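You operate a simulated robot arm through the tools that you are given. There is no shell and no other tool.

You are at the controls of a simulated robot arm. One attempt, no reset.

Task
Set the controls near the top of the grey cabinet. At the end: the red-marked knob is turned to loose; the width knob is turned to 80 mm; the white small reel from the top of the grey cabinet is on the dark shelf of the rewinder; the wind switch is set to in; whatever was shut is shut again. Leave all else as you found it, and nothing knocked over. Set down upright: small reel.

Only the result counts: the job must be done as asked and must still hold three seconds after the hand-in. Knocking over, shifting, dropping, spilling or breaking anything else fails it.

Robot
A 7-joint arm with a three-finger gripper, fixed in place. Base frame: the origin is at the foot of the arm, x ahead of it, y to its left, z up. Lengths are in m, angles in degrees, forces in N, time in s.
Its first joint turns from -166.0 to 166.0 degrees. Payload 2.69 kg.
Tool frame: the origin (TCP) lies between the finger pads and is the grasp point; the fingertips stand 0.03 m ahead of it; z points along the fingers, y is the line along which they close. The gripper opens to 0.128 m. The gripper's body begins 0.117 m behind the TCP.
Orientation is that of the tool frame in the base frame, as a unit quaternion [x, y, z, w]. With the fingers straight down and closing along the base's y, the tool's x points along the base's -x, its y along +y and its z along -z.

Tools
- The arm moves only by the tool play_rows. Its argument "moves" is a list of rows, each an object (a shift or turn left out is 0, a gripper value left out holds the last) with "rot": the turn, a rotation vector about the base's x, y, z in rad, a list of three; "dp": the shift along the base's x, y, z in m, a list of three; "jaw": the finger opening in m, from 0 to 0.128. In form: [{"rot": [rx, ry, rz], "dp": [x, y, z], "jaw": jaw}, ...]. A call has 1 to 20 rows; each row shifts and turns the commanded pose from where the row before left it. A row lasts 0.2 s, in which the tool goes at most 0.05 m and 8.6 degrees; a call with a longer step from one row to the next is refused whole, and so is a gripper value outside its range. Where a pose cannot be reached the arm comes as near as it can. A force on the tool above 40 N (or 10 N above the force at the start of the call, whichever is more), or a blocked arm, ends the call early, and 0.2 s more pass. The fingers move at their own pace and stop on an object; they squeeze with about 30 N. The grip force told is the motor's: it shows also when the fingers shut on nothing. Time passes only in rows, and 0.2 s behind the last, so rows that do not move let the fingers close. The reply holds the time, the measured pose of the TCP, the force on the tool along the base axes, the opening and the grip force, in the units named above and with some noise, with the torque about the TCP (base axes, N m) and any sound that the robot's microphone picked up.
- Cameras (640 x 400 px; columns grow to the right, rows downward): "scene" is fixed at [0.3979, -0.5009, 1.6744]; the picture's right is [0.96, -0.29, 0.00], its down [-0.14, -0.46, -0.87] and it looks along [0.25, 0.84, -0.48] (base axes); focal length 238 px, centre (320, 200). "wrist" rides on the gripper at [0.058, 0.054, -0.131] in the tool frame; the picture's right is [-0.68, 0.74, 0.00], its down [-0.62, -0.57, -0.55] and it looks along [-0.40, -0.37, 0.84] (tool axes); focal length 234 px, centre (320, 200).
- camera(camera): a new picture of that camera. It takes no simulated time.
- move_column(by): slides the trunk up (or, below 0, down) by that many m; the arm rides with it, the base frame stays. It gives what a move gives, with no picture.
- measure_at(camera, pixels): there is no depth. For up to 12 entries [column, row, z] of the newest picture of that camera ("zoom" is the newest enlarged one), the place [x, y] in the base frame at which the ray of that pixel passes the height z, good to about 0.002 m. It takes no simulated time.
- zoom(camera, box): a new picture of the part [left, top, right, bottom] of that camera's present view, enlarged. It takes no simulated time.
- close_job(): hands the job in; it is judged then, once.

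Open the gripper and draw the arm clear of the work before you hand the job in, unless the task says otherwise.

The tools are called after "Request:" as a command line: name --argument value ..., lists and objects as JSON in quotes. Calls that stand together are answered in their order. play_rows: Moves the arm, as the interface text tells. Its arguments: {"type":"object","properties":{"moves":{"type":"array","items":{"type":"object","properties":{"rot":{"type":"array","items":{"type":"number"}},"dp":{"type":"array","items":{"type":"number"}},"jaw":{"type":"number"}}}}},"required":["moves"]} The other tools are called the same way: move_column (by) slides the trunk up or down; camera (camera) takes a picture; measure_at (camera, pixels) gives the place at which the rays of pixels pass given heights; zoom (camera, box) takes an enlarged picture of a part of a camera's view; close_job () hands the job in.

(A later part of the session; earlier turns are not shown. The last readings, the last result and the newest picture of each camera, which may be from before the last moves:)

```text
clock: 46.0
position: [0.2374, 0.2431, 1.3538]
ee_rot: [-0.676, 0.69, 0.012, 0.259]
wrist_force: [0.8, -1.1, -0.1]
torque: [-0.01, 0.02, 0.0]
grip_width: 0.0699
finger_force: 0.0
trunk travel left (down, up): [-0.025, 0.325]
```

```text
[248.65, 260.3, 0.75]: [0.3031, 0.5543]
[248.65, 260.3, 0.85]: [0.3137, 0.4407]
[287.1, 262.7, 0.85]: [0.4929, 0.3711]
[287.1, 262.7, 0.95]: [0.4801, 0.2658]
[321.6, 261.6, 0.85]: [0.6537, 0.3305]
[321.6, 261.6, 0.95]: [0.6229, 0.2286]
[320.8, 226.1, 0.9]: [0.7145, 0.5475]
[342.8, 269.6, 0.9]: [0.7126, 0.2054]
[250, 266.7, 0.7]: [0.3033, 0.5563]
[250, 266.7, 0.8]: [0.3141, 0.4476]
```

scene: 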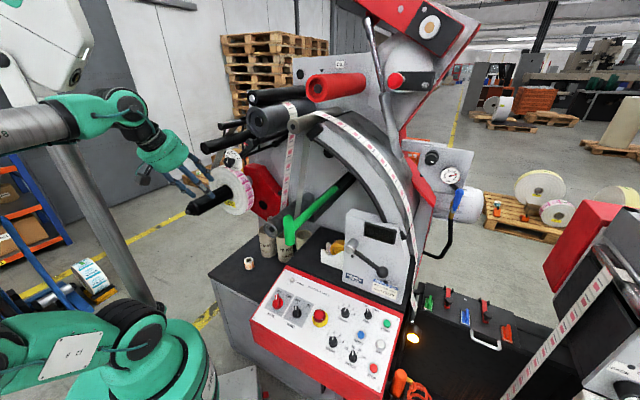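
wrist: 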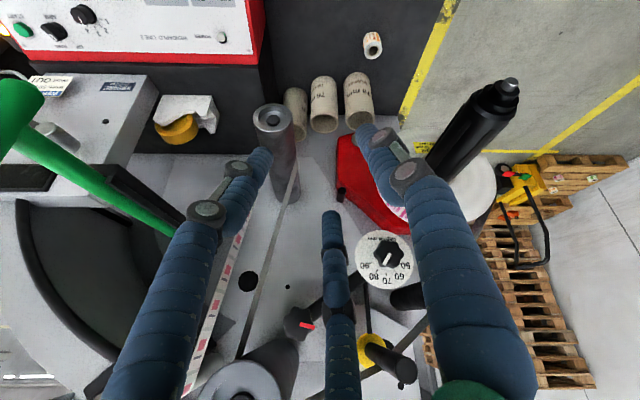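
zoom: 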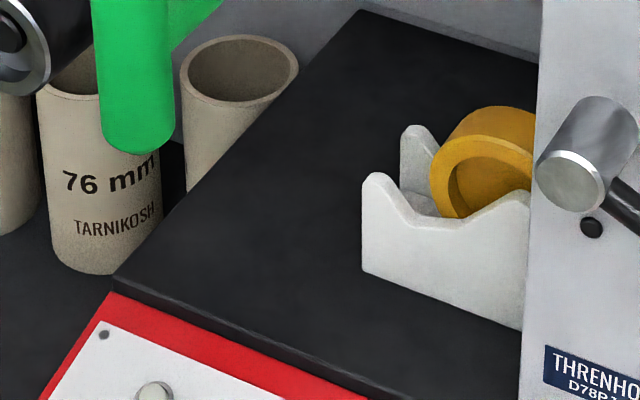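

Reel top ≈(0.3055,0.529,0.772), cabinet top ≈0.725; shelf corner ≈(0.483,0.298,0.918), dispenser corner ≈(0.63,0.258). I'll lower the hand in front of the machine with a 40° tilt aimed at the reel.

Request:
play_rows --moves '[{"dp": [-0.006, 0.0095, -0.03], "rot": [0.0631, 0.0393, -0.0626], "jaw": 0.09}, {"dp": [-0.006, 0.0095, -0.03], "rot": [0.0631, 0.0393, -0.0626]}, {"dp": [-0.006, 0.0095, -0.03], "rot": [0.0631, 0.0393, -0.0626]}, {"dp": [-0.006, 0.0095, -0.03], "rot": [0.0631, 0.0393, -0.0626]}, {"dp": [-0.006, 0.0095, -0.03], "rot": [0.0631, 0.0393, -0.0626]}, {"dp": [-0.006, 0.0095, -0.03], "rot": [0.0631, 0.0393, -0.0626]}, {}]'

Request:
camera --camera "scene"

Request:
camera --camera "wrist"

```text
clock: 47.5
position: [0.2014, 0.2973, 1.1751]
ee_rot: [-0.469, 0.814, 0.169, 0.298]
wrist_force: [0.0, -0.1, -0.2]
torque: [0.02, -0.04, 0.0]
grip_width: 0.09
finger_force: 0.0
trunk travel left (down, up): [-0.025, 0.325]
```

```text
taken
```

scene: 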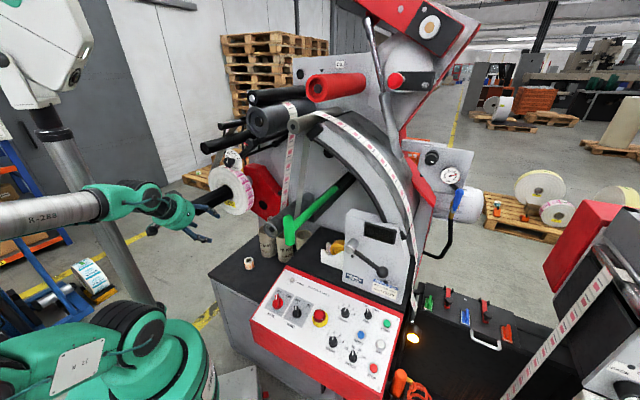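

```text
taken
```

wrist: 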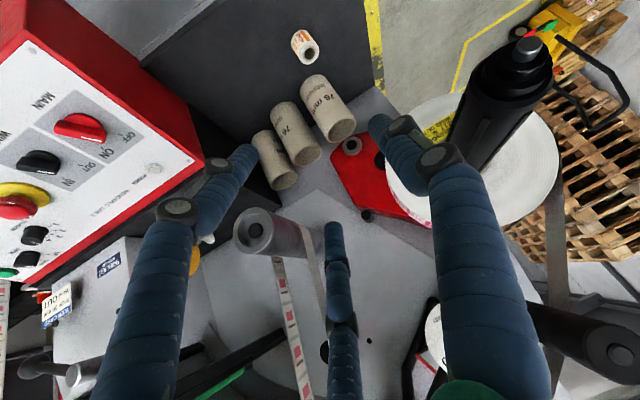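

I'll check the mandrel end and cores' location precisely with this view before descending.

Request:
measure_at --camera "wrist" --pixels '[[528, 48, 1.1], [528, 48, 1.2], [308, 53, 0.75], [308, 53, 0.78], [322, 82, 0.73], [322, 82, 0.83], [342, 132, 0.83], [342, 132, 0.88], [55, 160, 0.9], [55, 160, 0.95]]'

Request:
zoom --camera "wrist" --box '[240, 10, 370, 200]'

Request:
zoom --camera "scene" --box '[130, 170, 270, 280]'

Request:
measure_at --camera "scene" --pixels '[[187, 209, 1.1], [187, 209, 1.2], [207, 272, 0.725], [215, 290, 0.6], [250, 320, 0.8]]'

```text
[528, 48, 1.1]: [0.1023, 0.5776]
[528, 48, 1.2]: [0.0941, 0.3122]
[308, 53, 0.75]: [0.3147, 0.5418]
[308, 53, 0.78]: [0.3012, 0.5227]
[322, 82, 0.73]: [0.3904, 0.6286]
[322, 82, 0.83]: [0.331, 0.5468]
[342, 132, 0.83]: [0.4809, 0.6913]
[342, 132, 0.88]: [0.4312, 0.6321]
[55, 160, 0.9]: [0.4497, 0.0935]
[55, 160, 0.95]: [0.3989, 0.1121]
```

```text
2.11 times, centred on (305, 105) of wrist
```

zoom: 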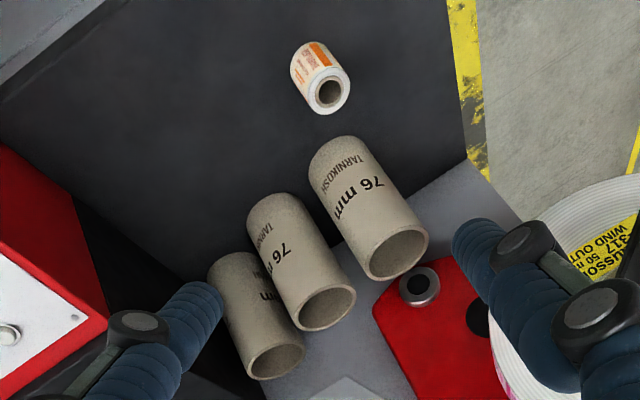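

```text
3.64 times, centred on (200, 225) of scene
```

zoom: 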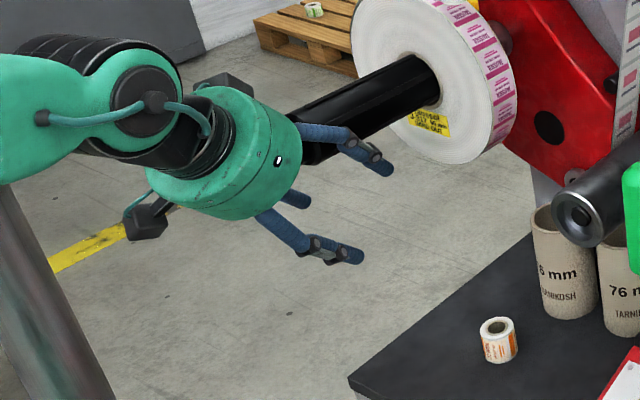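

```text
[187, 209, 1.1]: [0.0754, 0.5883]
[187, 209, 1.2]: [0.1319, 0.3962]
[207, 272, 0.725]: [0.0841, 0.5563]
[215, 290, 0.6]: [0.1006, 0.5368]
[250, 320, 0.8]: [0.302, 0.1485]
```

Cores stand behind the reel; mandrel is well left and above. Descending to a pre-grasp 12 cm back along the tool axis from the reel.

Request:
play_rows --moves '[{"dp": [0.0055, 0.0137, -0.0326]}, {"dp": [0.0055, 0.0137, -0.0326]}, {"dp": [0.0055, 0.0137, -0.0326]}, {"dp": [0.0055, 0.0137, -0.0326]}, {"dp": [0.0055, 0.0137, -0.0326]}, {"dp": [0.0055, 0.0137, -0.0326]}, {"dp": [0.0055, 0.0137, -0.0326]}, {"dp": [0.0055, 0.0137, -0.0326]}, {"dp": [0.0055, 0.0137, -0.0326]}, {"dp": [0.0055, 0.0137, -0.0326]}, {}]'

Request:
camera --camera "wrist"

Request:
camera --camera "scene"

```text
clock: 50.0
position: [0.2575, 0.4364, 0.8499]
ee_rot: [-0.471, 0.813, 0.17, 0.297]
wrist_force: [-0.1, 0.5, -0.5]
torque: [-0.02, -0.02, -0.03]
grip_width: 0.0902
finger_force: 0.0
trunk travel left (down, up): [-0.025, 0.325]
```

```text
taken
```

wrist: 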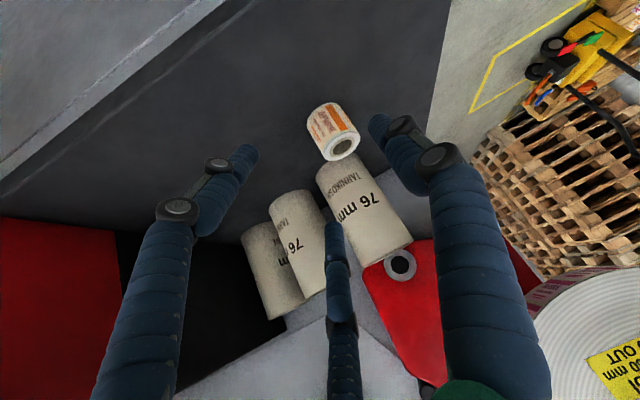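

```text
taken
```

scene: 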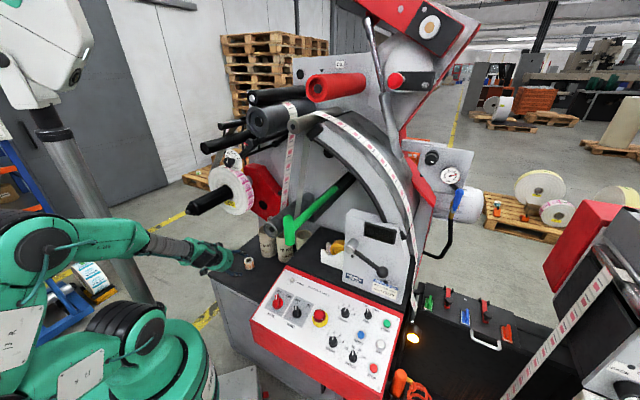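

At pre-grasp. The reel is at wrist (333,132). I'll zoom and measure its top and base to align.

Request:
zoom --camera "wrist" --box '[270, 80, 400, 190]'

Request:
zoom --camera "scene" --box '[180, 220, 280, 290]'

```text
3.64 times, centred on (335, 135) of wrist
```

zoom: 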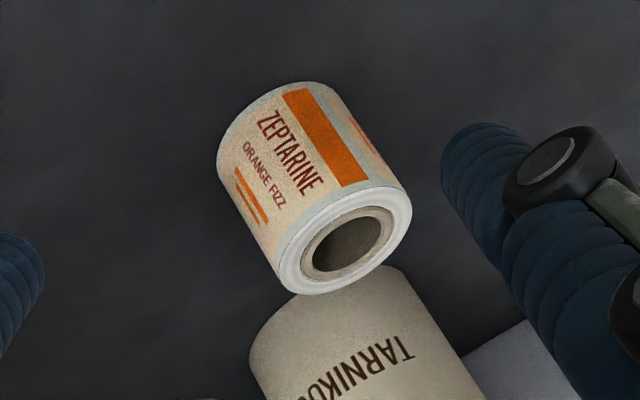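

```text
5.71 times, centred on (230, 255) of scene
```

zoom: 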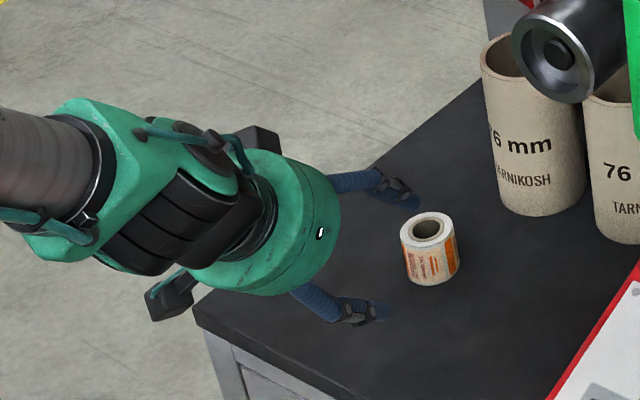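

Request:
measure_at --camera "wrist" --pixels '[[341.9, 146.5, 0.765], [341.9, 146.5, 0.772], [341.9, 146.5, 0.78], [323.5, 116.3, 0.72], [323.5, 116.3, 0.725], [323.5, 116.3, 0.73]]'

Request:
measure_at --camera "scene" --pixels '[[248.65, 260.3, 0.765], [248.65, 260.3, 0.772], [248.65, 260.3, 0.78], [250, 266.7, 0.72], [250, 266.7, 0.73]]'

```text
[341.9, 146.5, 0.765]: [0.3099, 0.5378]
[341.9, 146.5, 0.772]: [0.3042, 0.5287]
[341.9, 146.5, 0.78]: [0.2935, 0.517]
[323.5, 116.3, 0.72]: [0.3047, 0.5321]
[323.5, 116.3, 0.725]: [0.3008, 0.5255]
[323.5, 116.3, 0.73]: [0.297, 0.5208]
```

```text
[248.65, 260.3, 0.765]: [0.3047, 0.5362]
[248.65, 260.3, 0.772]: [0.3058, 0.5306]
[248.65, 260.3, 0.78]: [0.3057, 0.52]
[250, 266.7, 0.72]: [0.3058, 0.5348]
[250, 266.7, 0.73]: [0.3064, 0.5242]
```

Reel axis ≈(0.305,0.530), top 0.772, base 0.722. I'll line up on the tool axis, then advance 10 cm to straddle the reel.

Request:
play_rows --moves '[{"dp": [0.0152, 0.038, -0.0163]}, {"dp": [0.0081, 0.0139, -0.0191]}, {"dp": [0.0081, 0.0139, -0.0191]}, {}]'

Request:
camera --camera "wrist"

Request:
zoom --camera "scene" --box '[200, 225, 290, 290]'

```text
clock: 51.0
position: [0.2877, 0.5027, 0.7938]
ee_rot: [-0.468, 0.814, 0.17, 0.298]
wrist_force: [0.4, 0.7, 0.5]
torque: [0.01, 0.01, 0.02]
grip_width: 0.0899
finger_force: 0.1
trunk travel left (down, up): [-0.025, 0.325]
```

```text
taken
```

wrist: 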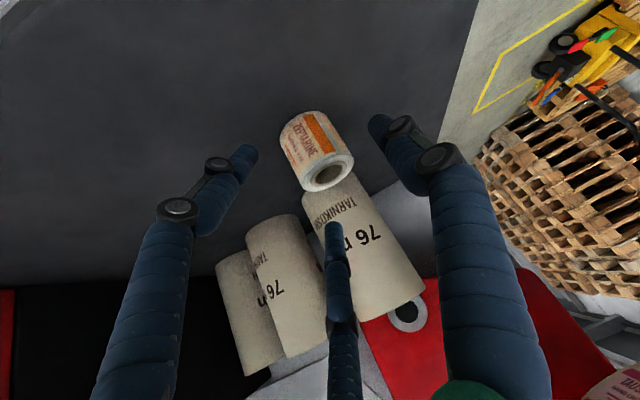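

```text
6.15 times, centred on (245, 258) of scene
```

zoom: 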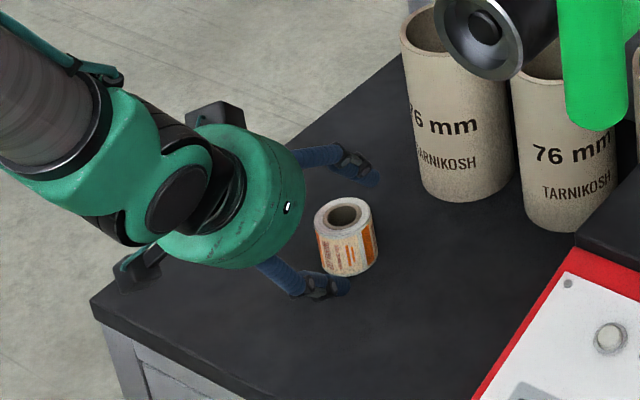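

Aligned. Advancing the final 4.9 cm and closing on the reel.

Request:
play_rows --moves '[{"dp": [0.0086, 0.0136, -0.0184]}, {"dp": [0.0086, 0.0136, -0.0184]}, {}, {"jaw": 0.03}, {}, {}]'

Request:
camera --camera "wrist"

Request:
zoom --camera "scene" --box '[200, 225, 290, 290]'

```text
clock: 52.4
position: [0.3051, 0.5298, 0.7583]
ee_rot: [-0.469, 0.814, 0.168, 0.3]
wrist_force: [-4.1, 1.4, 13.6]
torque: [0.25, 0.27, -0.01]
grip_width: 0.0655
finger_force: 29.8
trunk travel left (down, up): [-0.025, 0.325]
```

```text
taken
```

wrist: 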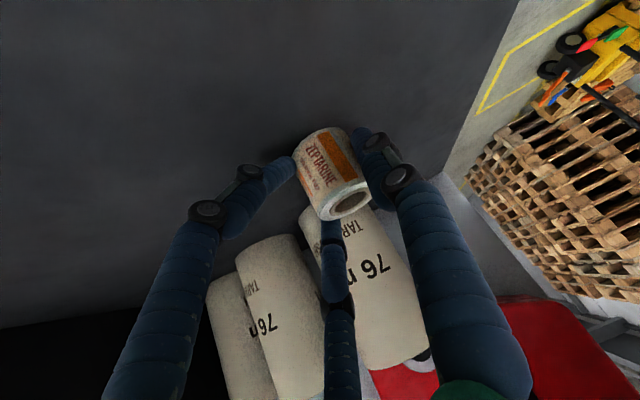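

```text
6.15 times, centred on (245, 258) of scene
```

zoom: 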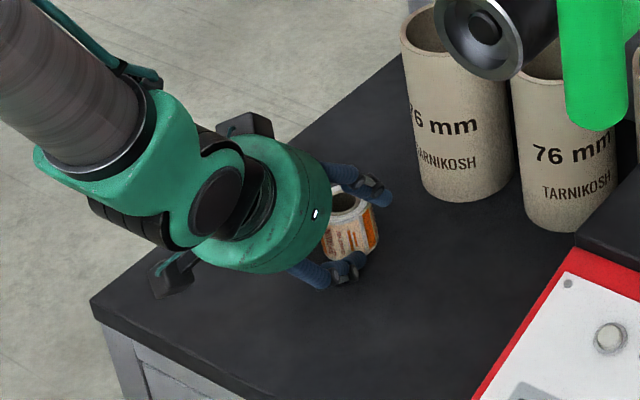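

Fingers stopped at 0.0655 with 30 N. I'll lift slightly (2 cm) and check that the reel comes along.

Request:
play_rows --moves '[{"dp": [0, 0, 0.01]}, {"dp": [0, 0, 0.01]}, {}]'

Request:
zoom --camera "scene" --box '[200, 225, 290, 290]'

Request:
zoom --camera "wrist" --box '[240, 80, 420, 260]'

```text
clock: 53.1
position: [0.3042, 0.5292, 0.7766]
ee_rot: [-0.47, 0.814, 0.17, 0.297]
wrist_force: [0.1, -0.1, -0.3]
torque: [-0.01, -0.01, 0.0]
grip_width: 0.0574
finger_force: 29.5
trunk travel left (down, up): [-0.025, 0.325]
```

```text
6.15 times, centred on (245, 258) of scene
```

zoom: 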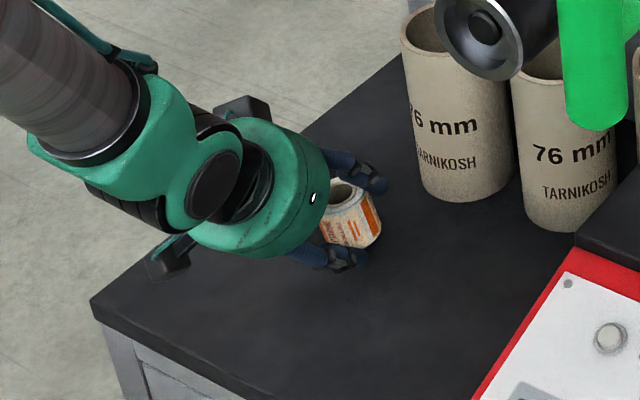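

```text
2.22 times, centred on (330, 170) of wrist
```

zoom: 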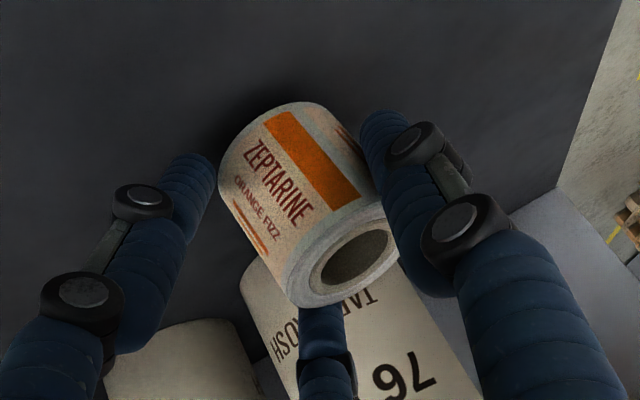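

The reel lifted but appears slightly tilted. I'll zoom more to judge its tilt.

Request:
zoom --camera "scene" --box '[235, 240, 270, 270]'

Request:
zoom --camera "wrist" --box '[280, 110, 380, 220]'

```text
13.33 times, centred on (252, 255) of scene
```

zoom: 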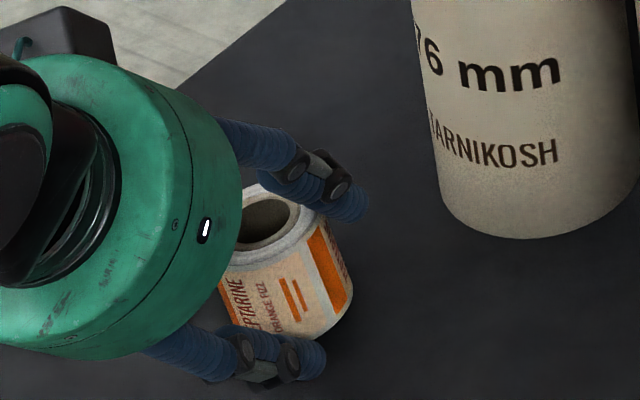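

```text
3.64 times, centred on (330, 165) of wrist
```

zoom: 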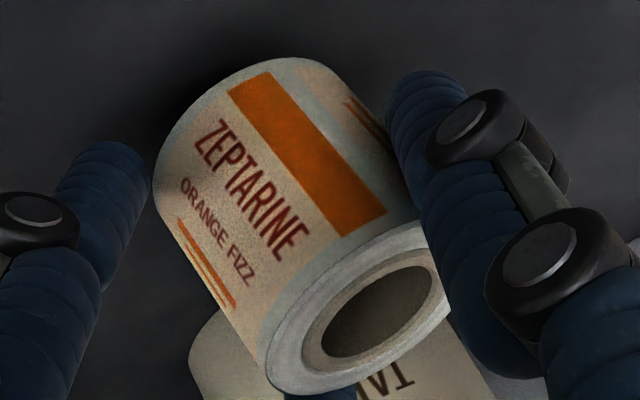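

The reel is leaning ~8° toward one finger (it tipped while closing because contact was above its mid-height). I'll set it back down, release gently and regrasp lower.

Request:
play_rows --moves '[{"dp": [0, 0, -0.009]}, {"dp": [0, 0, -0.006]}, {"dp": [0, 0, -0.002]}, {}]'

Request:
zoom --camera "scene" --box '[235, 240, 270, 270]'

```text
clock: 53.9
position: [0.3077, 0.5334, 0.7667]
ee_rot: [-0.469, 0.812, 0.17, 0.302]
wrist_force: [1.9, 2.9, 7.7]
torque: [0.0, -0.16, 0.06]
grip_width: 0.0575
finger_force: 30.0
trunk travel left (down, up): [-0.025, 0.325]
stopped in row 3: the force on the tool passed its limit at 43 N (the readings are from after the stop); the commanded pose is now the measured one
```

```text
13.33 times, centred on (252, 255) of scene
```

zoom: 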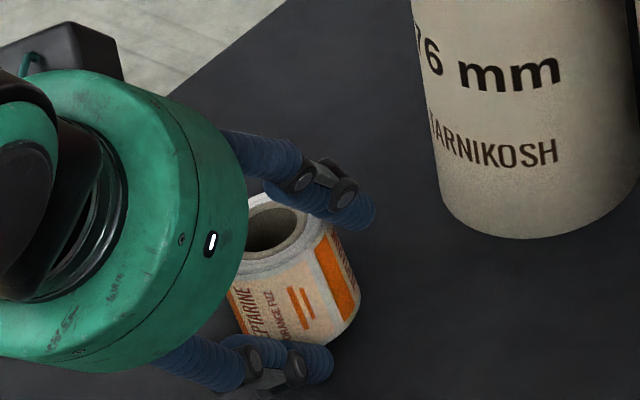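

Reel is in contact with the cabinet top. Opening the jaws gradually.

Request:
play_rows --moves '[{"jaw": 0.062}, {"jaw": 0.068}, {"jaw": 0.08}, {"jaw": 0.09}, {}]'

Request:
zoom --camera "scene" --box '[235, 240, 270, 270]'

Request:
zoom --camera "wrist" --box '[270, 90, 400, 220]'

```text
clock: 55.1
position: [0.3059, 0.5303, 0.7656]
ee_rot: [-0.469, 0.813, 0.169, 0.301]
wrist_force: [0.1, 0.0, -0.3]
torque: [0.0, 0.05, 0.01]
grip_width: 0.0923
finger_force: 0.1
trunk travel left (down, up): [-0.025, 0.325]
```

```text
13.33 times, centred on (252, 255) of scene
```

zoom: 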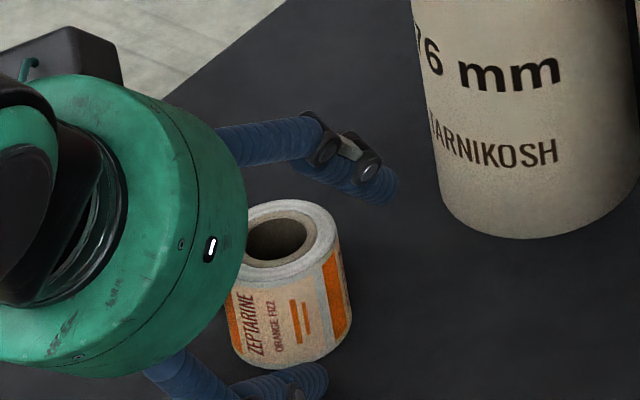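

```text
3.08 times, centred on (335, 155) of wrist
```

zoom: 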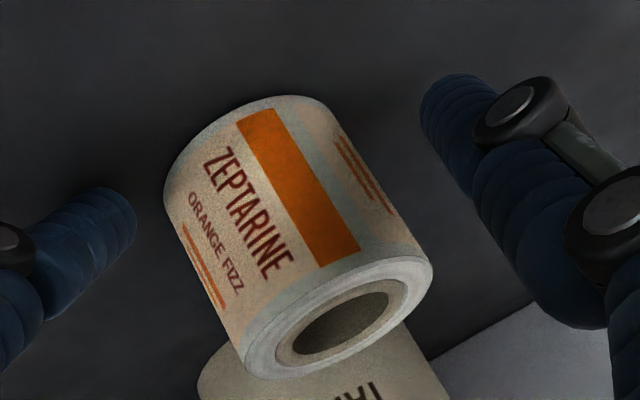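

The reel stands upright again. I'll measure its new position.

Request:
measure_at --camera "scene" --pixels '[[248.7, 258.2, 0.765], [248.7, 258.2, 0.772]]'

Request:
measure_at --camera "wrist" --pixels '[[337, 193.5, 0.765], [337, 193.5, 0.772], [337, 193.5, 0.78]]'

Request:
zoom --camera "wrist" --box '[260, 90, 420, 240]'

```text
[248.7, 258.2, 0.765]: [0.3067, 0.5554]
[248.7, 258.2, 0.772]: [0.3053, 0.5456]
```

```text
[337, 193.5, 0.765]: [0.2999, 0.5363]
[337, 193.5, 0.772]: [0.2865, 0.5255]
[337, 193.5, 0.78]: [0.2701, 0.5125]
```

```text
2.67 times, centred on (340, 165) of wrist
```

zoom: 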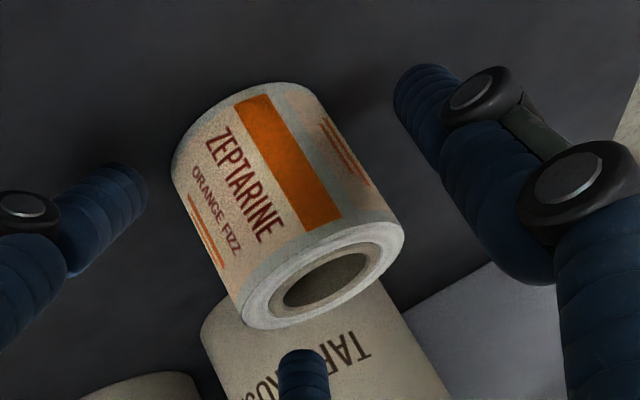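

The views disagree slightly, so I'll retreat 6 cm along the tool axis to see the reel unobstructed.

Request:
play_rows --moves '[{"dp": [-0.0097, -0.0167, 0.023]}, {"dp": [-0.0097, -0.0167, 0.023]}, {}]'

Request:
zoom --camera "scene" --box '[235, 245, 265, 275]'

Request:
zoom --camera "wrist" --box '[270, 80, 400, 190]'

```text
clock: 55.9
position: [0.2855, 0.4978, 0.813]
ee_rot: [-0.469, 0.813, 0.17, 0.3]
wrist_force: [0.8, -0.1, 0.0]
torque: [-0.03, 0.01, 0.0]
grip_width: 0.0902
finger_force: 0.1
trunk travel left (down, up): [-0.025, 0.325]
```

```text
13.33 times, centred on (250, 260) of scene
```

zoom: 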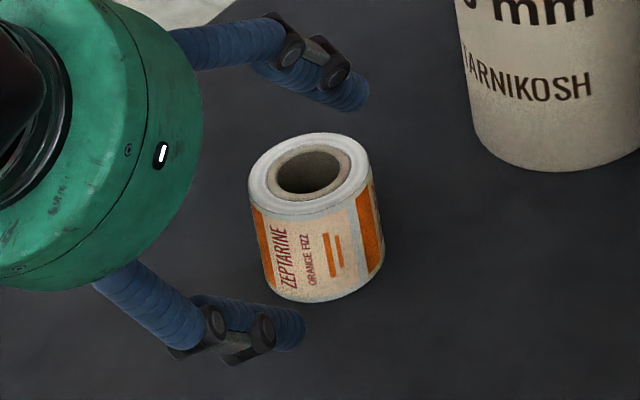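

```text
3.64 times, centred on (335, 135) of wrist
```

zoom: 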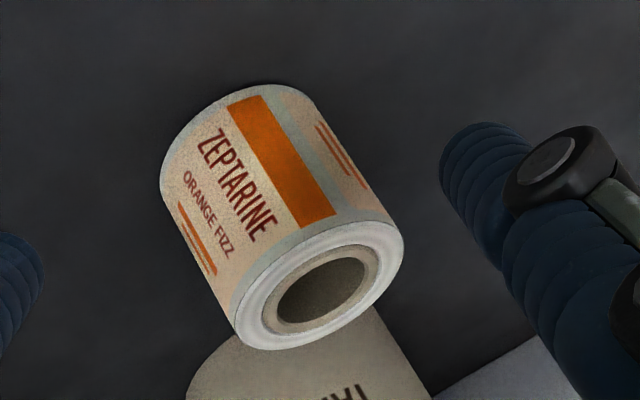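

Request:
measure_at --camera "wrist" --pixels '[[335, 158.4, 0.765], [335, 158.4, 0.772], [335, 158.4, 0.778]]'

Request:
measure_at --camera "scene" --pixels '[[249.2, 258.05, 0.765], [249.2, 258.05, 0.772], [249.2, 258.05, 0.778]]'

```text
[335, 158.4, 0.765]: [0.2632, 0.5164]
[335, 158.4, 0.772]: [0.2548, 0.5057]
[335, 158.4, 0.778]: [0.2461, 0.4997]
```

```text
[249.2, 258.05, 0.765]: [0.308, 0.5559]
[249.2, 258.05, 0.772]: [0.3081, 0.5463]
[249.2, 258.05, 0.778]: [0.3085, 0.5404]
```

The wrist readings were tied to an older picture; I'll use the newest enlarged wrist picture instead.

Request:
measure_at --camera "zoom" --pixels '[[320, 285, 0.765], [320, 285, 0.772], [320, 285, 0.778]]'

```text
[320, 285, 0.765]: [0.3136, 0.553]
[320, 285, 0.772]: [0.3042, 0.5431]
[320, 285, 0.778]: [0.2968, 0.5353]
```

Reel axis is now ≈(0.307,0.5465). I'll re-center laterally and advance partway, aiming for contact at mid-height this time.

Request:
play_rows --moves '[{"dp": [-0.005, 0.0031, -0.0024], "jaw": 0.08}, {"dp": [0.0072, 0.0125, -0.0172]}, {"dp": [0.0072, 0.0125, -0.0172]}, {}]'

Request:
camera --camera "wrist"

Request:
zoom --camera "wrist" --box '[220, 80, 420, 240]'

```text
clock: 56.9
position: [0.2953, 0.5275, 0.7754]
ee_rot: [-0.469, 0.813, 0.17, 0.301]
wrist_force: [0.4, 0.4, -0.1]
torque: [0.01, -0.07, 0.01]
grip_width: 0.0805
finger_force: 0.0
trunk travel left (down, up): [-0.025, 0.325]
```

```text
taken
```

wrist: 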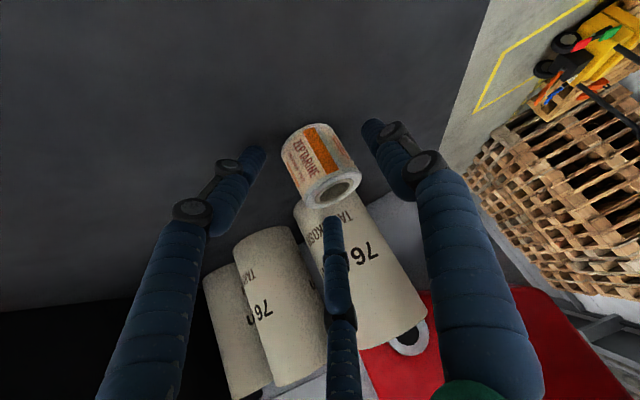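

```text
2.50 times, centred on (320, 160) of wrist
```

zoom: 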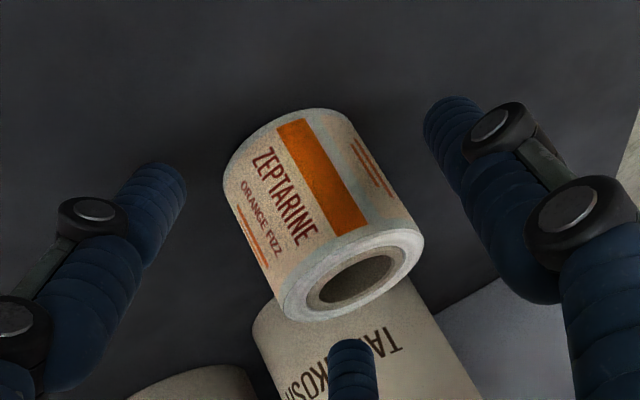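

Request:
measure_at --camera "zoom" --pixels '[[353, 272, 0.765], [353, 272, 0.77], [353, 272, 0.775], [185, 195, 0.76], [425, 130, 0.76]]'

```text
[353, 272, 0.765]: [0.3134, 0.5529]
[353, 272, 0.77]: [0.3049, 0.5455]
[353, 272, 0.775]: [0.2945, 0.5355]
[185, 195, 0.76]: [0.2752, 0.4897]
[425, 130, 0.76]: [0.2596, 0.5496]
```

Centered within 1 mm. Final advance, then close in small steps.

Request:
play_rows --moves '[{"dp": [0.0039, 0.0062, -0.0092]}, {"dp": [0.0039, 0.0061, -0.0092]}, {}, {"jaw": 0.066}, {"jaw": 0.06}, {"jaw": 0.056}, {"jaw": 0.052}, {"jaw": 0.048}, {}]'

Request:
zoom --camera "scene" --box '[235, 245, 265, 275]'

Request:
zoom --camera "wrist" --box '[220, 80, 420, 240]'

```text
clock: 58.9
position: [0.3042, 0.5397, 0.7572]
ee_rot: [-0.469, 0.813, 0.171, 0.301]
wrist_force: [-3.0, 3.7, 12.2]
torque: [0.46, 0.32, 0.04]
grip_width: 0.0671
finger_force: 30.1
trunk travel left (down, up): [-0.025, 0.325]
```

```text
13.33 times, centred on (250, 260) of scene
```

zoom: 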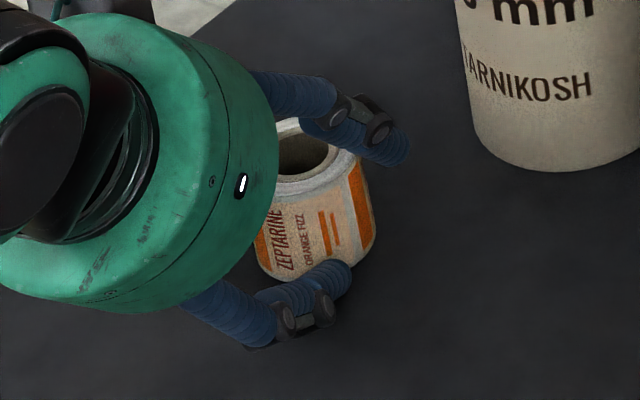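

```text
2.50 times, centred on (320, 160) of wrist
```

zoom: 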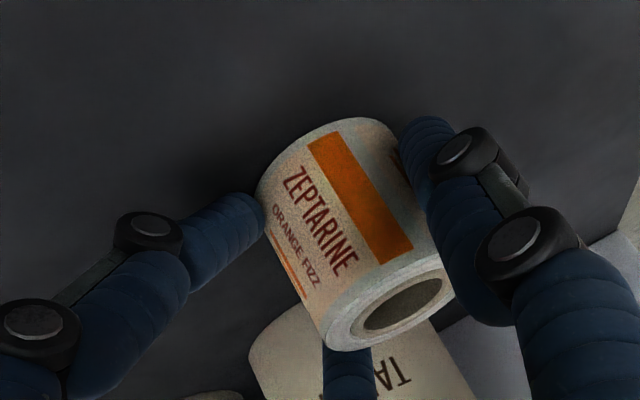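

Jaw stopped at 0.067 again with ~12 N upward on the hand, though the reel is ~0.05 wide. I'll open again and read the force to see whether the fingertips touch the cabinet.

Request:
play_rows --moves '[{"jaw": 0.08}, {}]'

Request:
zoom --camera "wrist" --box '[220, 80, 420, 240]'

Request:
zoom --camera "scene" --box '[235, 245, 265, 275]'

```text
clock: 59.5
position: [0.3035, 0.539, 0.7553]
ee_rot: [-0.469, 0.813, 0.17, 0.301]
wrist_force: [-0.1, -0.7, 1.8]
torque: [-0.03, 0.0, -0.03]
grip_width: 0.0854
finger_force: 0.3
trunk travel left (down, up): [-0.025, 0.325]
```

```text
2.50 times, centred on (320, 160) of wrist
```

zoom: 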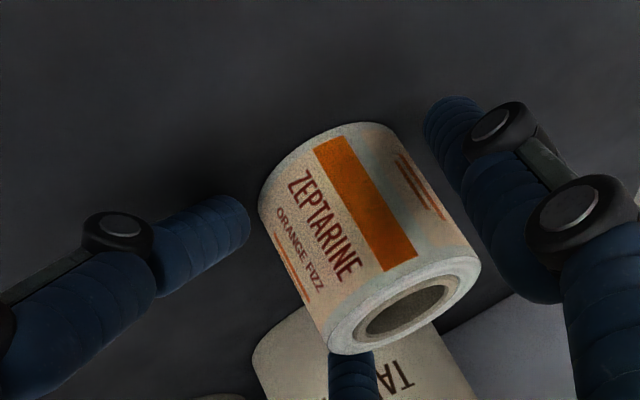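

```text
13.33 times, centred on (250, 260) of scene
```

zoom: 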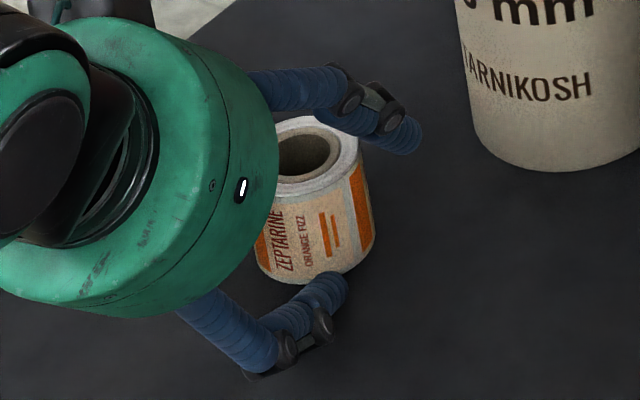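

The near (image-left) finger looks bent, as if its tip touched the cabinet. I'll lift 3 cm straight up with jaws open (0.09) and look again.

Request:
play_rows --moves '[{"dp": [0, 0, 0.015], "jaw": 0.09}, {"dp": [0, 0, 0.015]}, {}]'

Request:
camera --camera "wrist"

Request:
zoom --camera "scene" --box '[220, 235, 270, 275]'

```text
clock: 60.3
position: [0.3057, 0.5379, 0.7871]
ee_rot: [-0.469, 0.813, 0.169, 0.301]
wrist_force: [-0.3, -0.3, 0.6]
torque: [0.01, -0.03, 0.0]
grip_width: 0.0902
finger_force: 0.0
trunk travel left (down, up): [-0.025, 0.325]
```

```text
taken
```

wrist: 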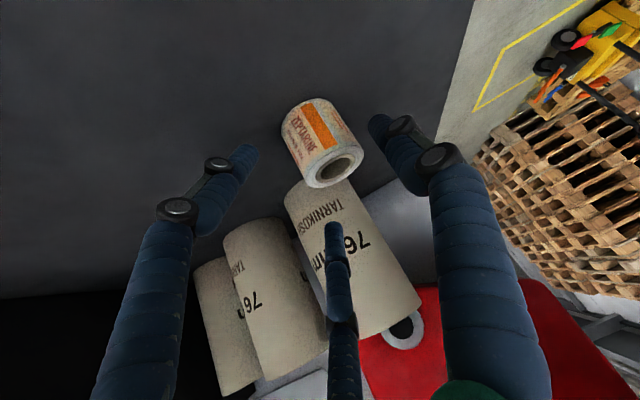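

```text
10.00 times, centred on (245, 255) of scene
```

zoom: 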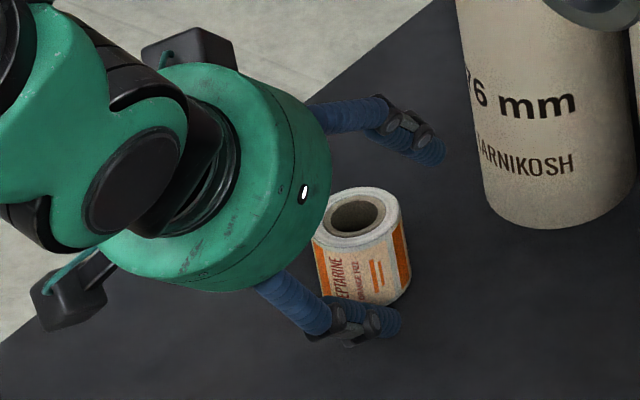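

At this height the finger recovers. The steep 40° tilt gives poor pad contact, so I'll rise clear, reduce the tilt to ~20°, and re-approach for full line contact.

Request:
play_rows --moves '[{"dp": [-0.004, -0.007, 0.03]}, {"dp": [-0.004, -0.007, 0.03]}, {"dp": [0, 0, 0.03]}, {"rot": [-0.1008, 0.0582, 0]}, {"rot": [-0.1008, 0.0582, 0]}, {"rot": [-0.1008, 0.0582, 0]}, {}]'

Request:
camera --camera "wrist"

Request:
camera --camera "scene"

```text
clock: 62.1
position: [0.3057, 0.5372, 0.941]
ee_rot: [-0.48, 0.837, 0.126, 0.228]
wrist_force: [-1.4, -1.5, 0.9]
torque: [0.15, -0.03, 0.04]
grip_width: 0.0905
finger_force: 0.4
out of reach, approached as far as the arm can: row 6
trunk travel left (down, up): [-0.025, 0.325]
stopped in row 7: the arm was blocked; the commanded pose is now the measured one
```

```text
taken
```

wrist: 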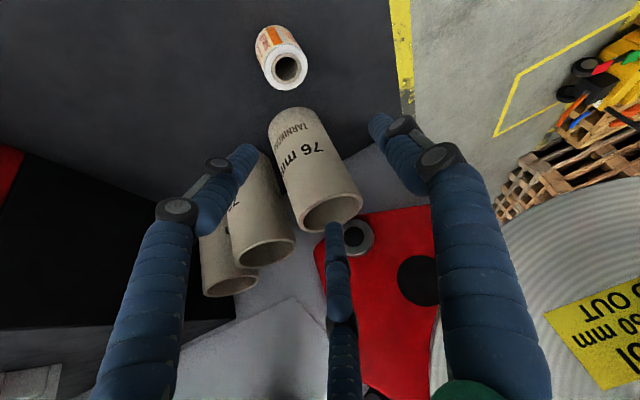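

```text
taken
```

scene: 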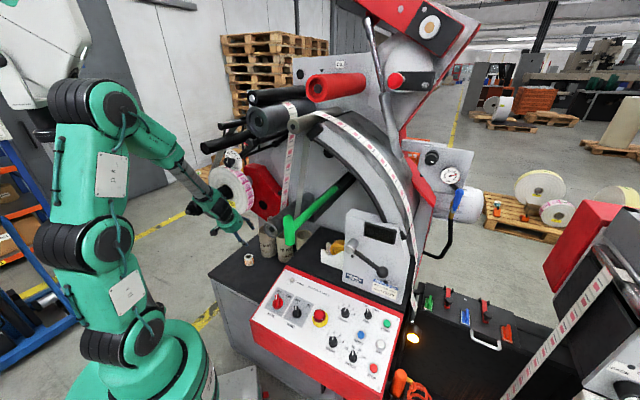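

The arm changed its configuration and was blocked near the mounted reel. I'll inspect closely before moving.

Request:
zoom --camera "scene" --box '[100, 80, 300, 260]'

Request:
zoom --camera "scene" --box '[160, 140, 270, 240]'

Request:
zoom --camera "wrist" --box '[420, 0, 640, 400]'

```text
2.22 times, centred on (200, 170) of scene
```

zoom: 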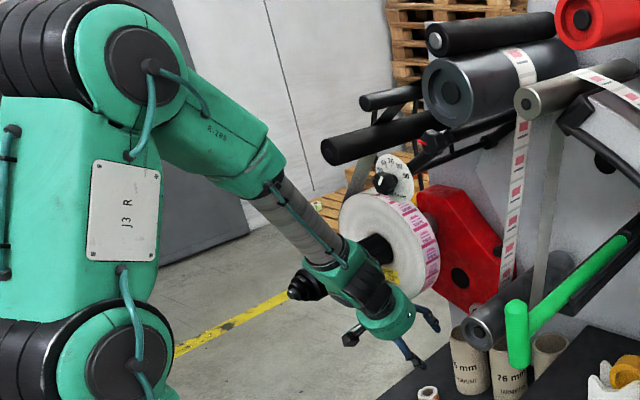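

```text
4.00 times, centred on (215, 190) of scene
```

zoom: 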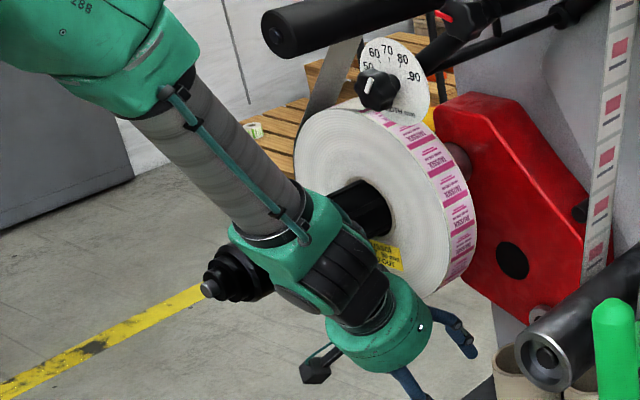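

```text
1.00 times, centred on (530, 200) of wrist (not enlarged: the box is as wide or as high as the picture)
```

zoom: 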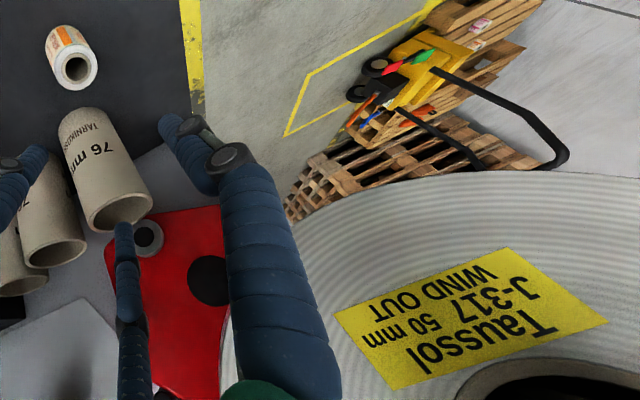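

Let me compare the mounted reel with the first picture of it (same zoom box) to make sure nothing moved.

Request:
zoom --camera "scene" --box '[190, 125, 290, 220]'

```text
4.21 times, centred on (240, 172) of scene
```

zoom: 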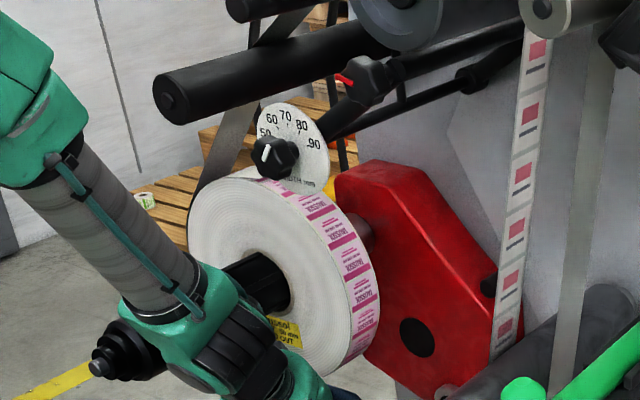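

The mounted reel and mandrel are unchanged. The hand housing is near the reel's lower-right edge, so I'll ease the hand right (away from it) in small steps.

Request:
play_rows --moves '[{"dp": [0.0107, -0.0105, 0]}, {"dp": [0.0142, -0.014, 0]}, {"dp": [0.0142, -0.014, 0]}, {}]'

Request:
camera --camera "scene"

Request:
zoom --camera "scene" --box '[160, 140, 290, 250]'

```text
clock: 63.1
position: [0.3458, 0.5001, 0.9387]
ee_rot: [-0.48, 0.838, 0.124, 0.227]
wrist_force: [0.1, 0.5, 0.1]
torque: [-0.01, 0.02, 0.0]
grip_width: 0.09
finger_force: 0.0
trunk travel left (down, up): [-0.025, 0.325]
```

```text
taken
```

scene: 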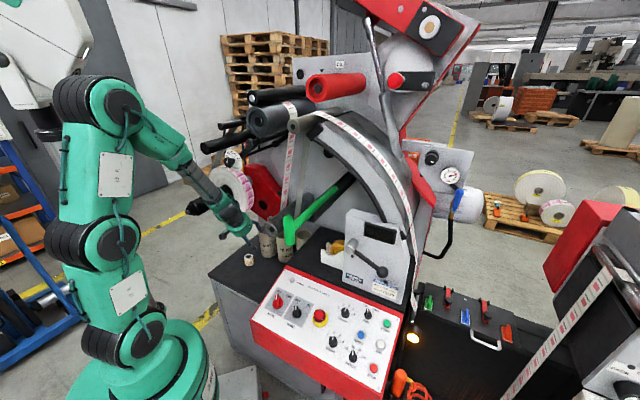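

```text
3.64 times, centred on (225, 195) of scene
```

zoom: 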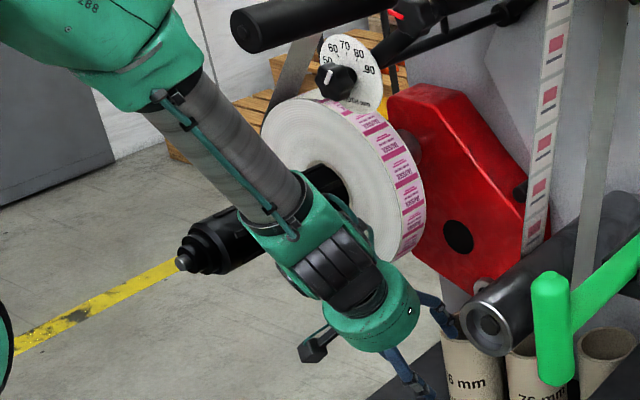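

Free again, now in an elbow-up configuration that suits downward work. I'll take a wrist picture to relocate the reel.

Request:
camera --camera "wrist"

Request:
zoom --camera "scene" --box '[235, 245, 265, 275]'

Request:
zoom --camera "wrist" --box '[150, 0, 300, 110]'

```text
taken
```

wrist: 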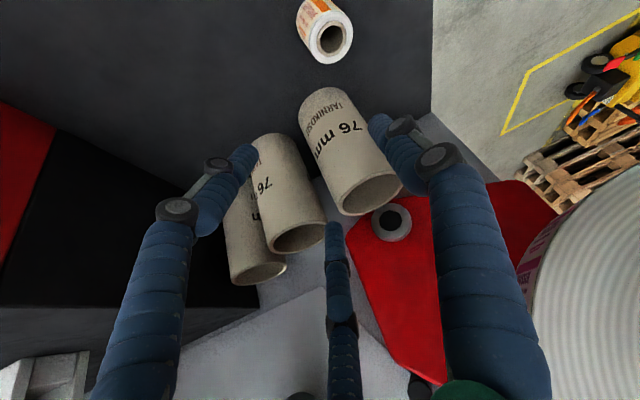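

```text
13.33 times, centred on (250, 260) of scene
```

zoom: 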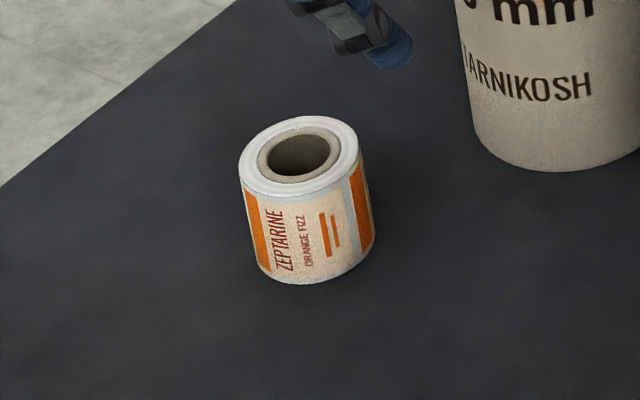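

```text
3.64 times, centred on (225, 55) of wrist
```

zoom: 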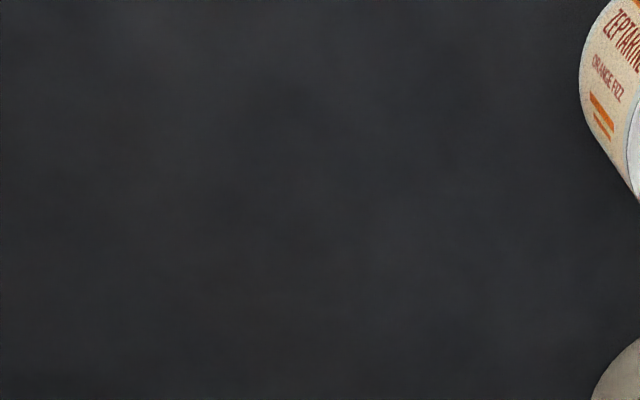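

Request:
measure_at --camera "wrist" --pixels '[[331, 40, 0.765], [331, 40, 0.772]]'

Request:
measure_at --camera "scene" --pixels '[[248.5, 256.8, 0.765], [248.5, 256.8, 0.772]]'

Request:
zoom --camera "wrist" --box '[280, 0, 370, 70]'

```text
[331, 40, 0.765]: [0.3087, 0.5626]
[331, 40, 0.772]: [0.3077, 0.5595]
```

```text
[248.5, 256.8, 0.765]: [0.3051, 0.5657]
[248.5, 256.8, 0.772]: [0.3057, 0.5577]
```

```text
5.71 times, centred on (325, 35) of wrist
```

zoom: 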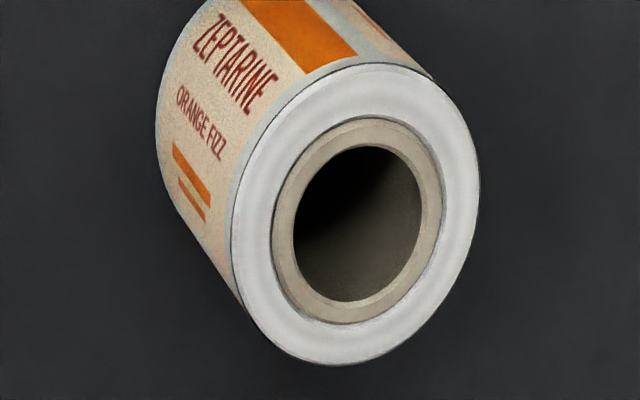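

Reel axis ≈(0.3065,0.559), upright. Moving to a pre-grasp 10 cm up the tool axis (30° tilt).

Request:
play_rows --moves '[{"dp": [-0.0137, 0.0022, -0.0181]}, {"dp": [-0.0137, 0.0022, -0.0181]}, {"dp": [-0.0137, 0.0022, -0.0181]}, {"dp": [-0.0137, 0.0021, -0.0182]}, {"dp": [-0.0136, 0.0021, -0.0182]}, {}]'

Request:
camera --camera "wrist"

Request:
zoom --camera "scene" --box '[140, 160, 290, 290]'

```text
clock: 64.5
position: [0.2768, 0.5118, 0.8458]
ee_rot: [-0.482, 0.838, 0.125, 0.226]
wrist_force: [0.0, 0.2, 0.3]
torque: [-0.01, 0.02, -0.02]
grip_width: 0.0901
finger_force: 0.1
trunk travel left (down, up): [-0.025, 0.325]
```

```text
taken
```

wrist: 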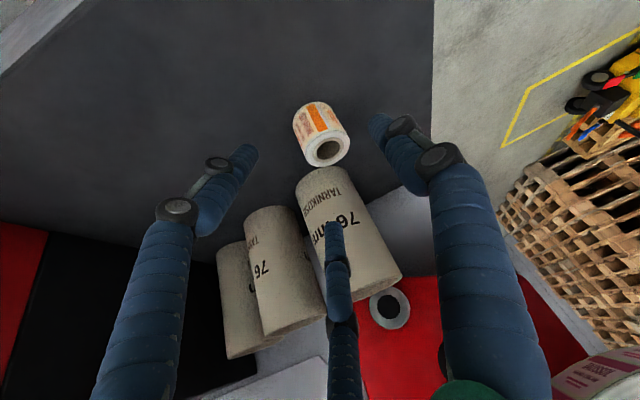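

```text
3.08 times, centred on (215, 225) of scene
```

zoom: 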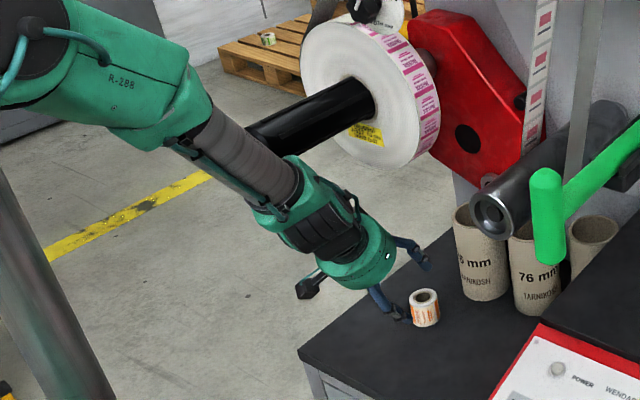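

Request:
zoom --camera "wrist" --box '[270, 80, 370, 180]'

```text
4.00 times, centred on (320, 130) of wrist
```

zoom: 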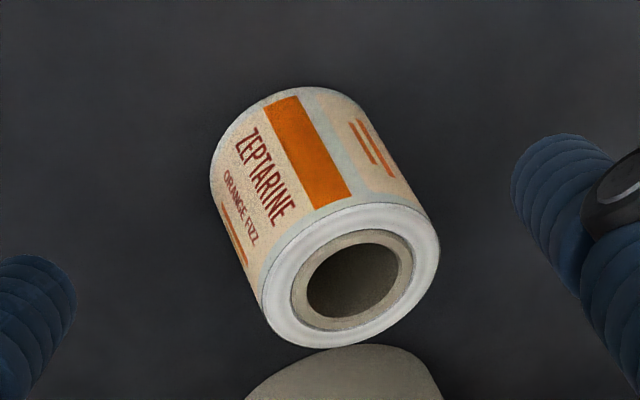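

Request:
measure_at --camera "zoom" --pixels '[[350, 274.5, 0.765], [350, 274.5, 0.772], [296, 157, 0.718], [296, 157, 0.722], [296, 157, 0.726]]'

```text
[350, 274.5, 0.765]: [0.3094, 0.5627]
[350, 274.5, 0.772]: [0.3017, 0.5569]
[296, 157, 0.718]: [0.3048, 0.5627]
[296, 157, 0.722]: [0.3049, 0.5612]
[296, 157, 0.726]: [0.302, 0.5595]
```

Well centered laterally. Advancing to the grasp pose and pausing to read forces before closing.

Request:
play_rows --moves '[{"dp": [0.0062, 0.0105, -0.021], "jaw": 0.085}, {"dp": [0.0062, 0.0105, -0.021]}, {"dp": [0.0061, 0.0105, -0.021]}, {"dp": [0.0061, 0.0106, -0.0208]}, {}]'

Request:
camera --camera "wrist"

Request:
zoom --camera "wrist" --box '[220, 80, 420, 240]'

Request:
zoom --camera "scene" --box '[220, 225, 280, 275]'

```text
clock: 65.7
position: [0.3032, 0.5537, 0.7608]
ee_rot: [-0.481, 0.838, 0.124, 0.227]
wrist_force: [-1.9, -3.4, 5.3]
torque: [-0.28, 0.0, -0.09]
grip_width: 0.0892
finger_force: 1.3
trunk travel left (down, up): [-0.025, 0.325]
```

```text
taken
```

wrist: 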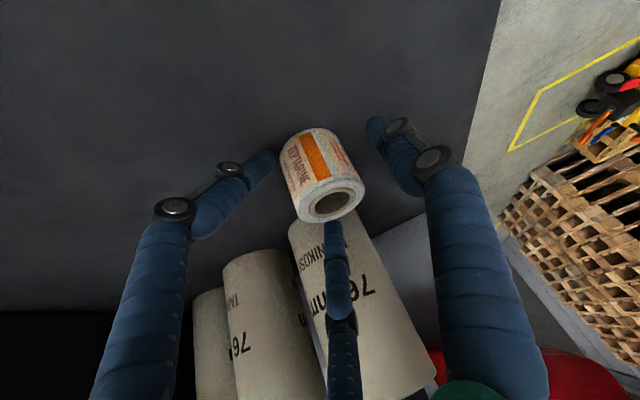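

```text
2.50 times, centred on (320, 160) of wrist
```

zoom: 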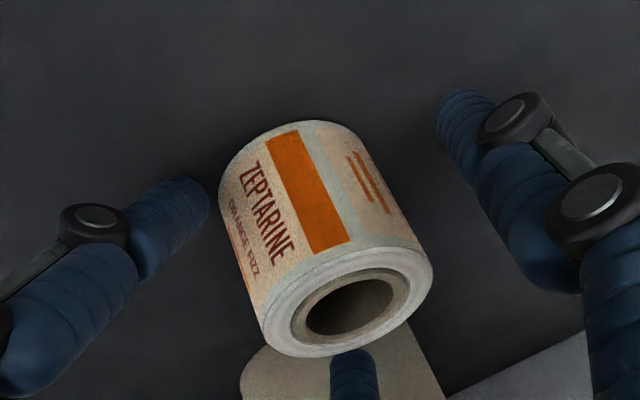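

```text
8.00 times, centred on (250, 250) of scene
```

zoom: 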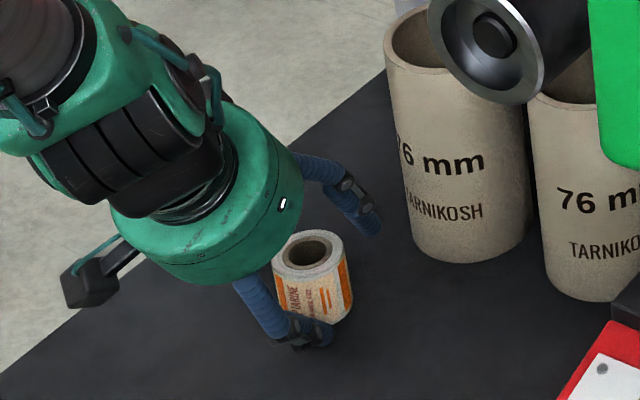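

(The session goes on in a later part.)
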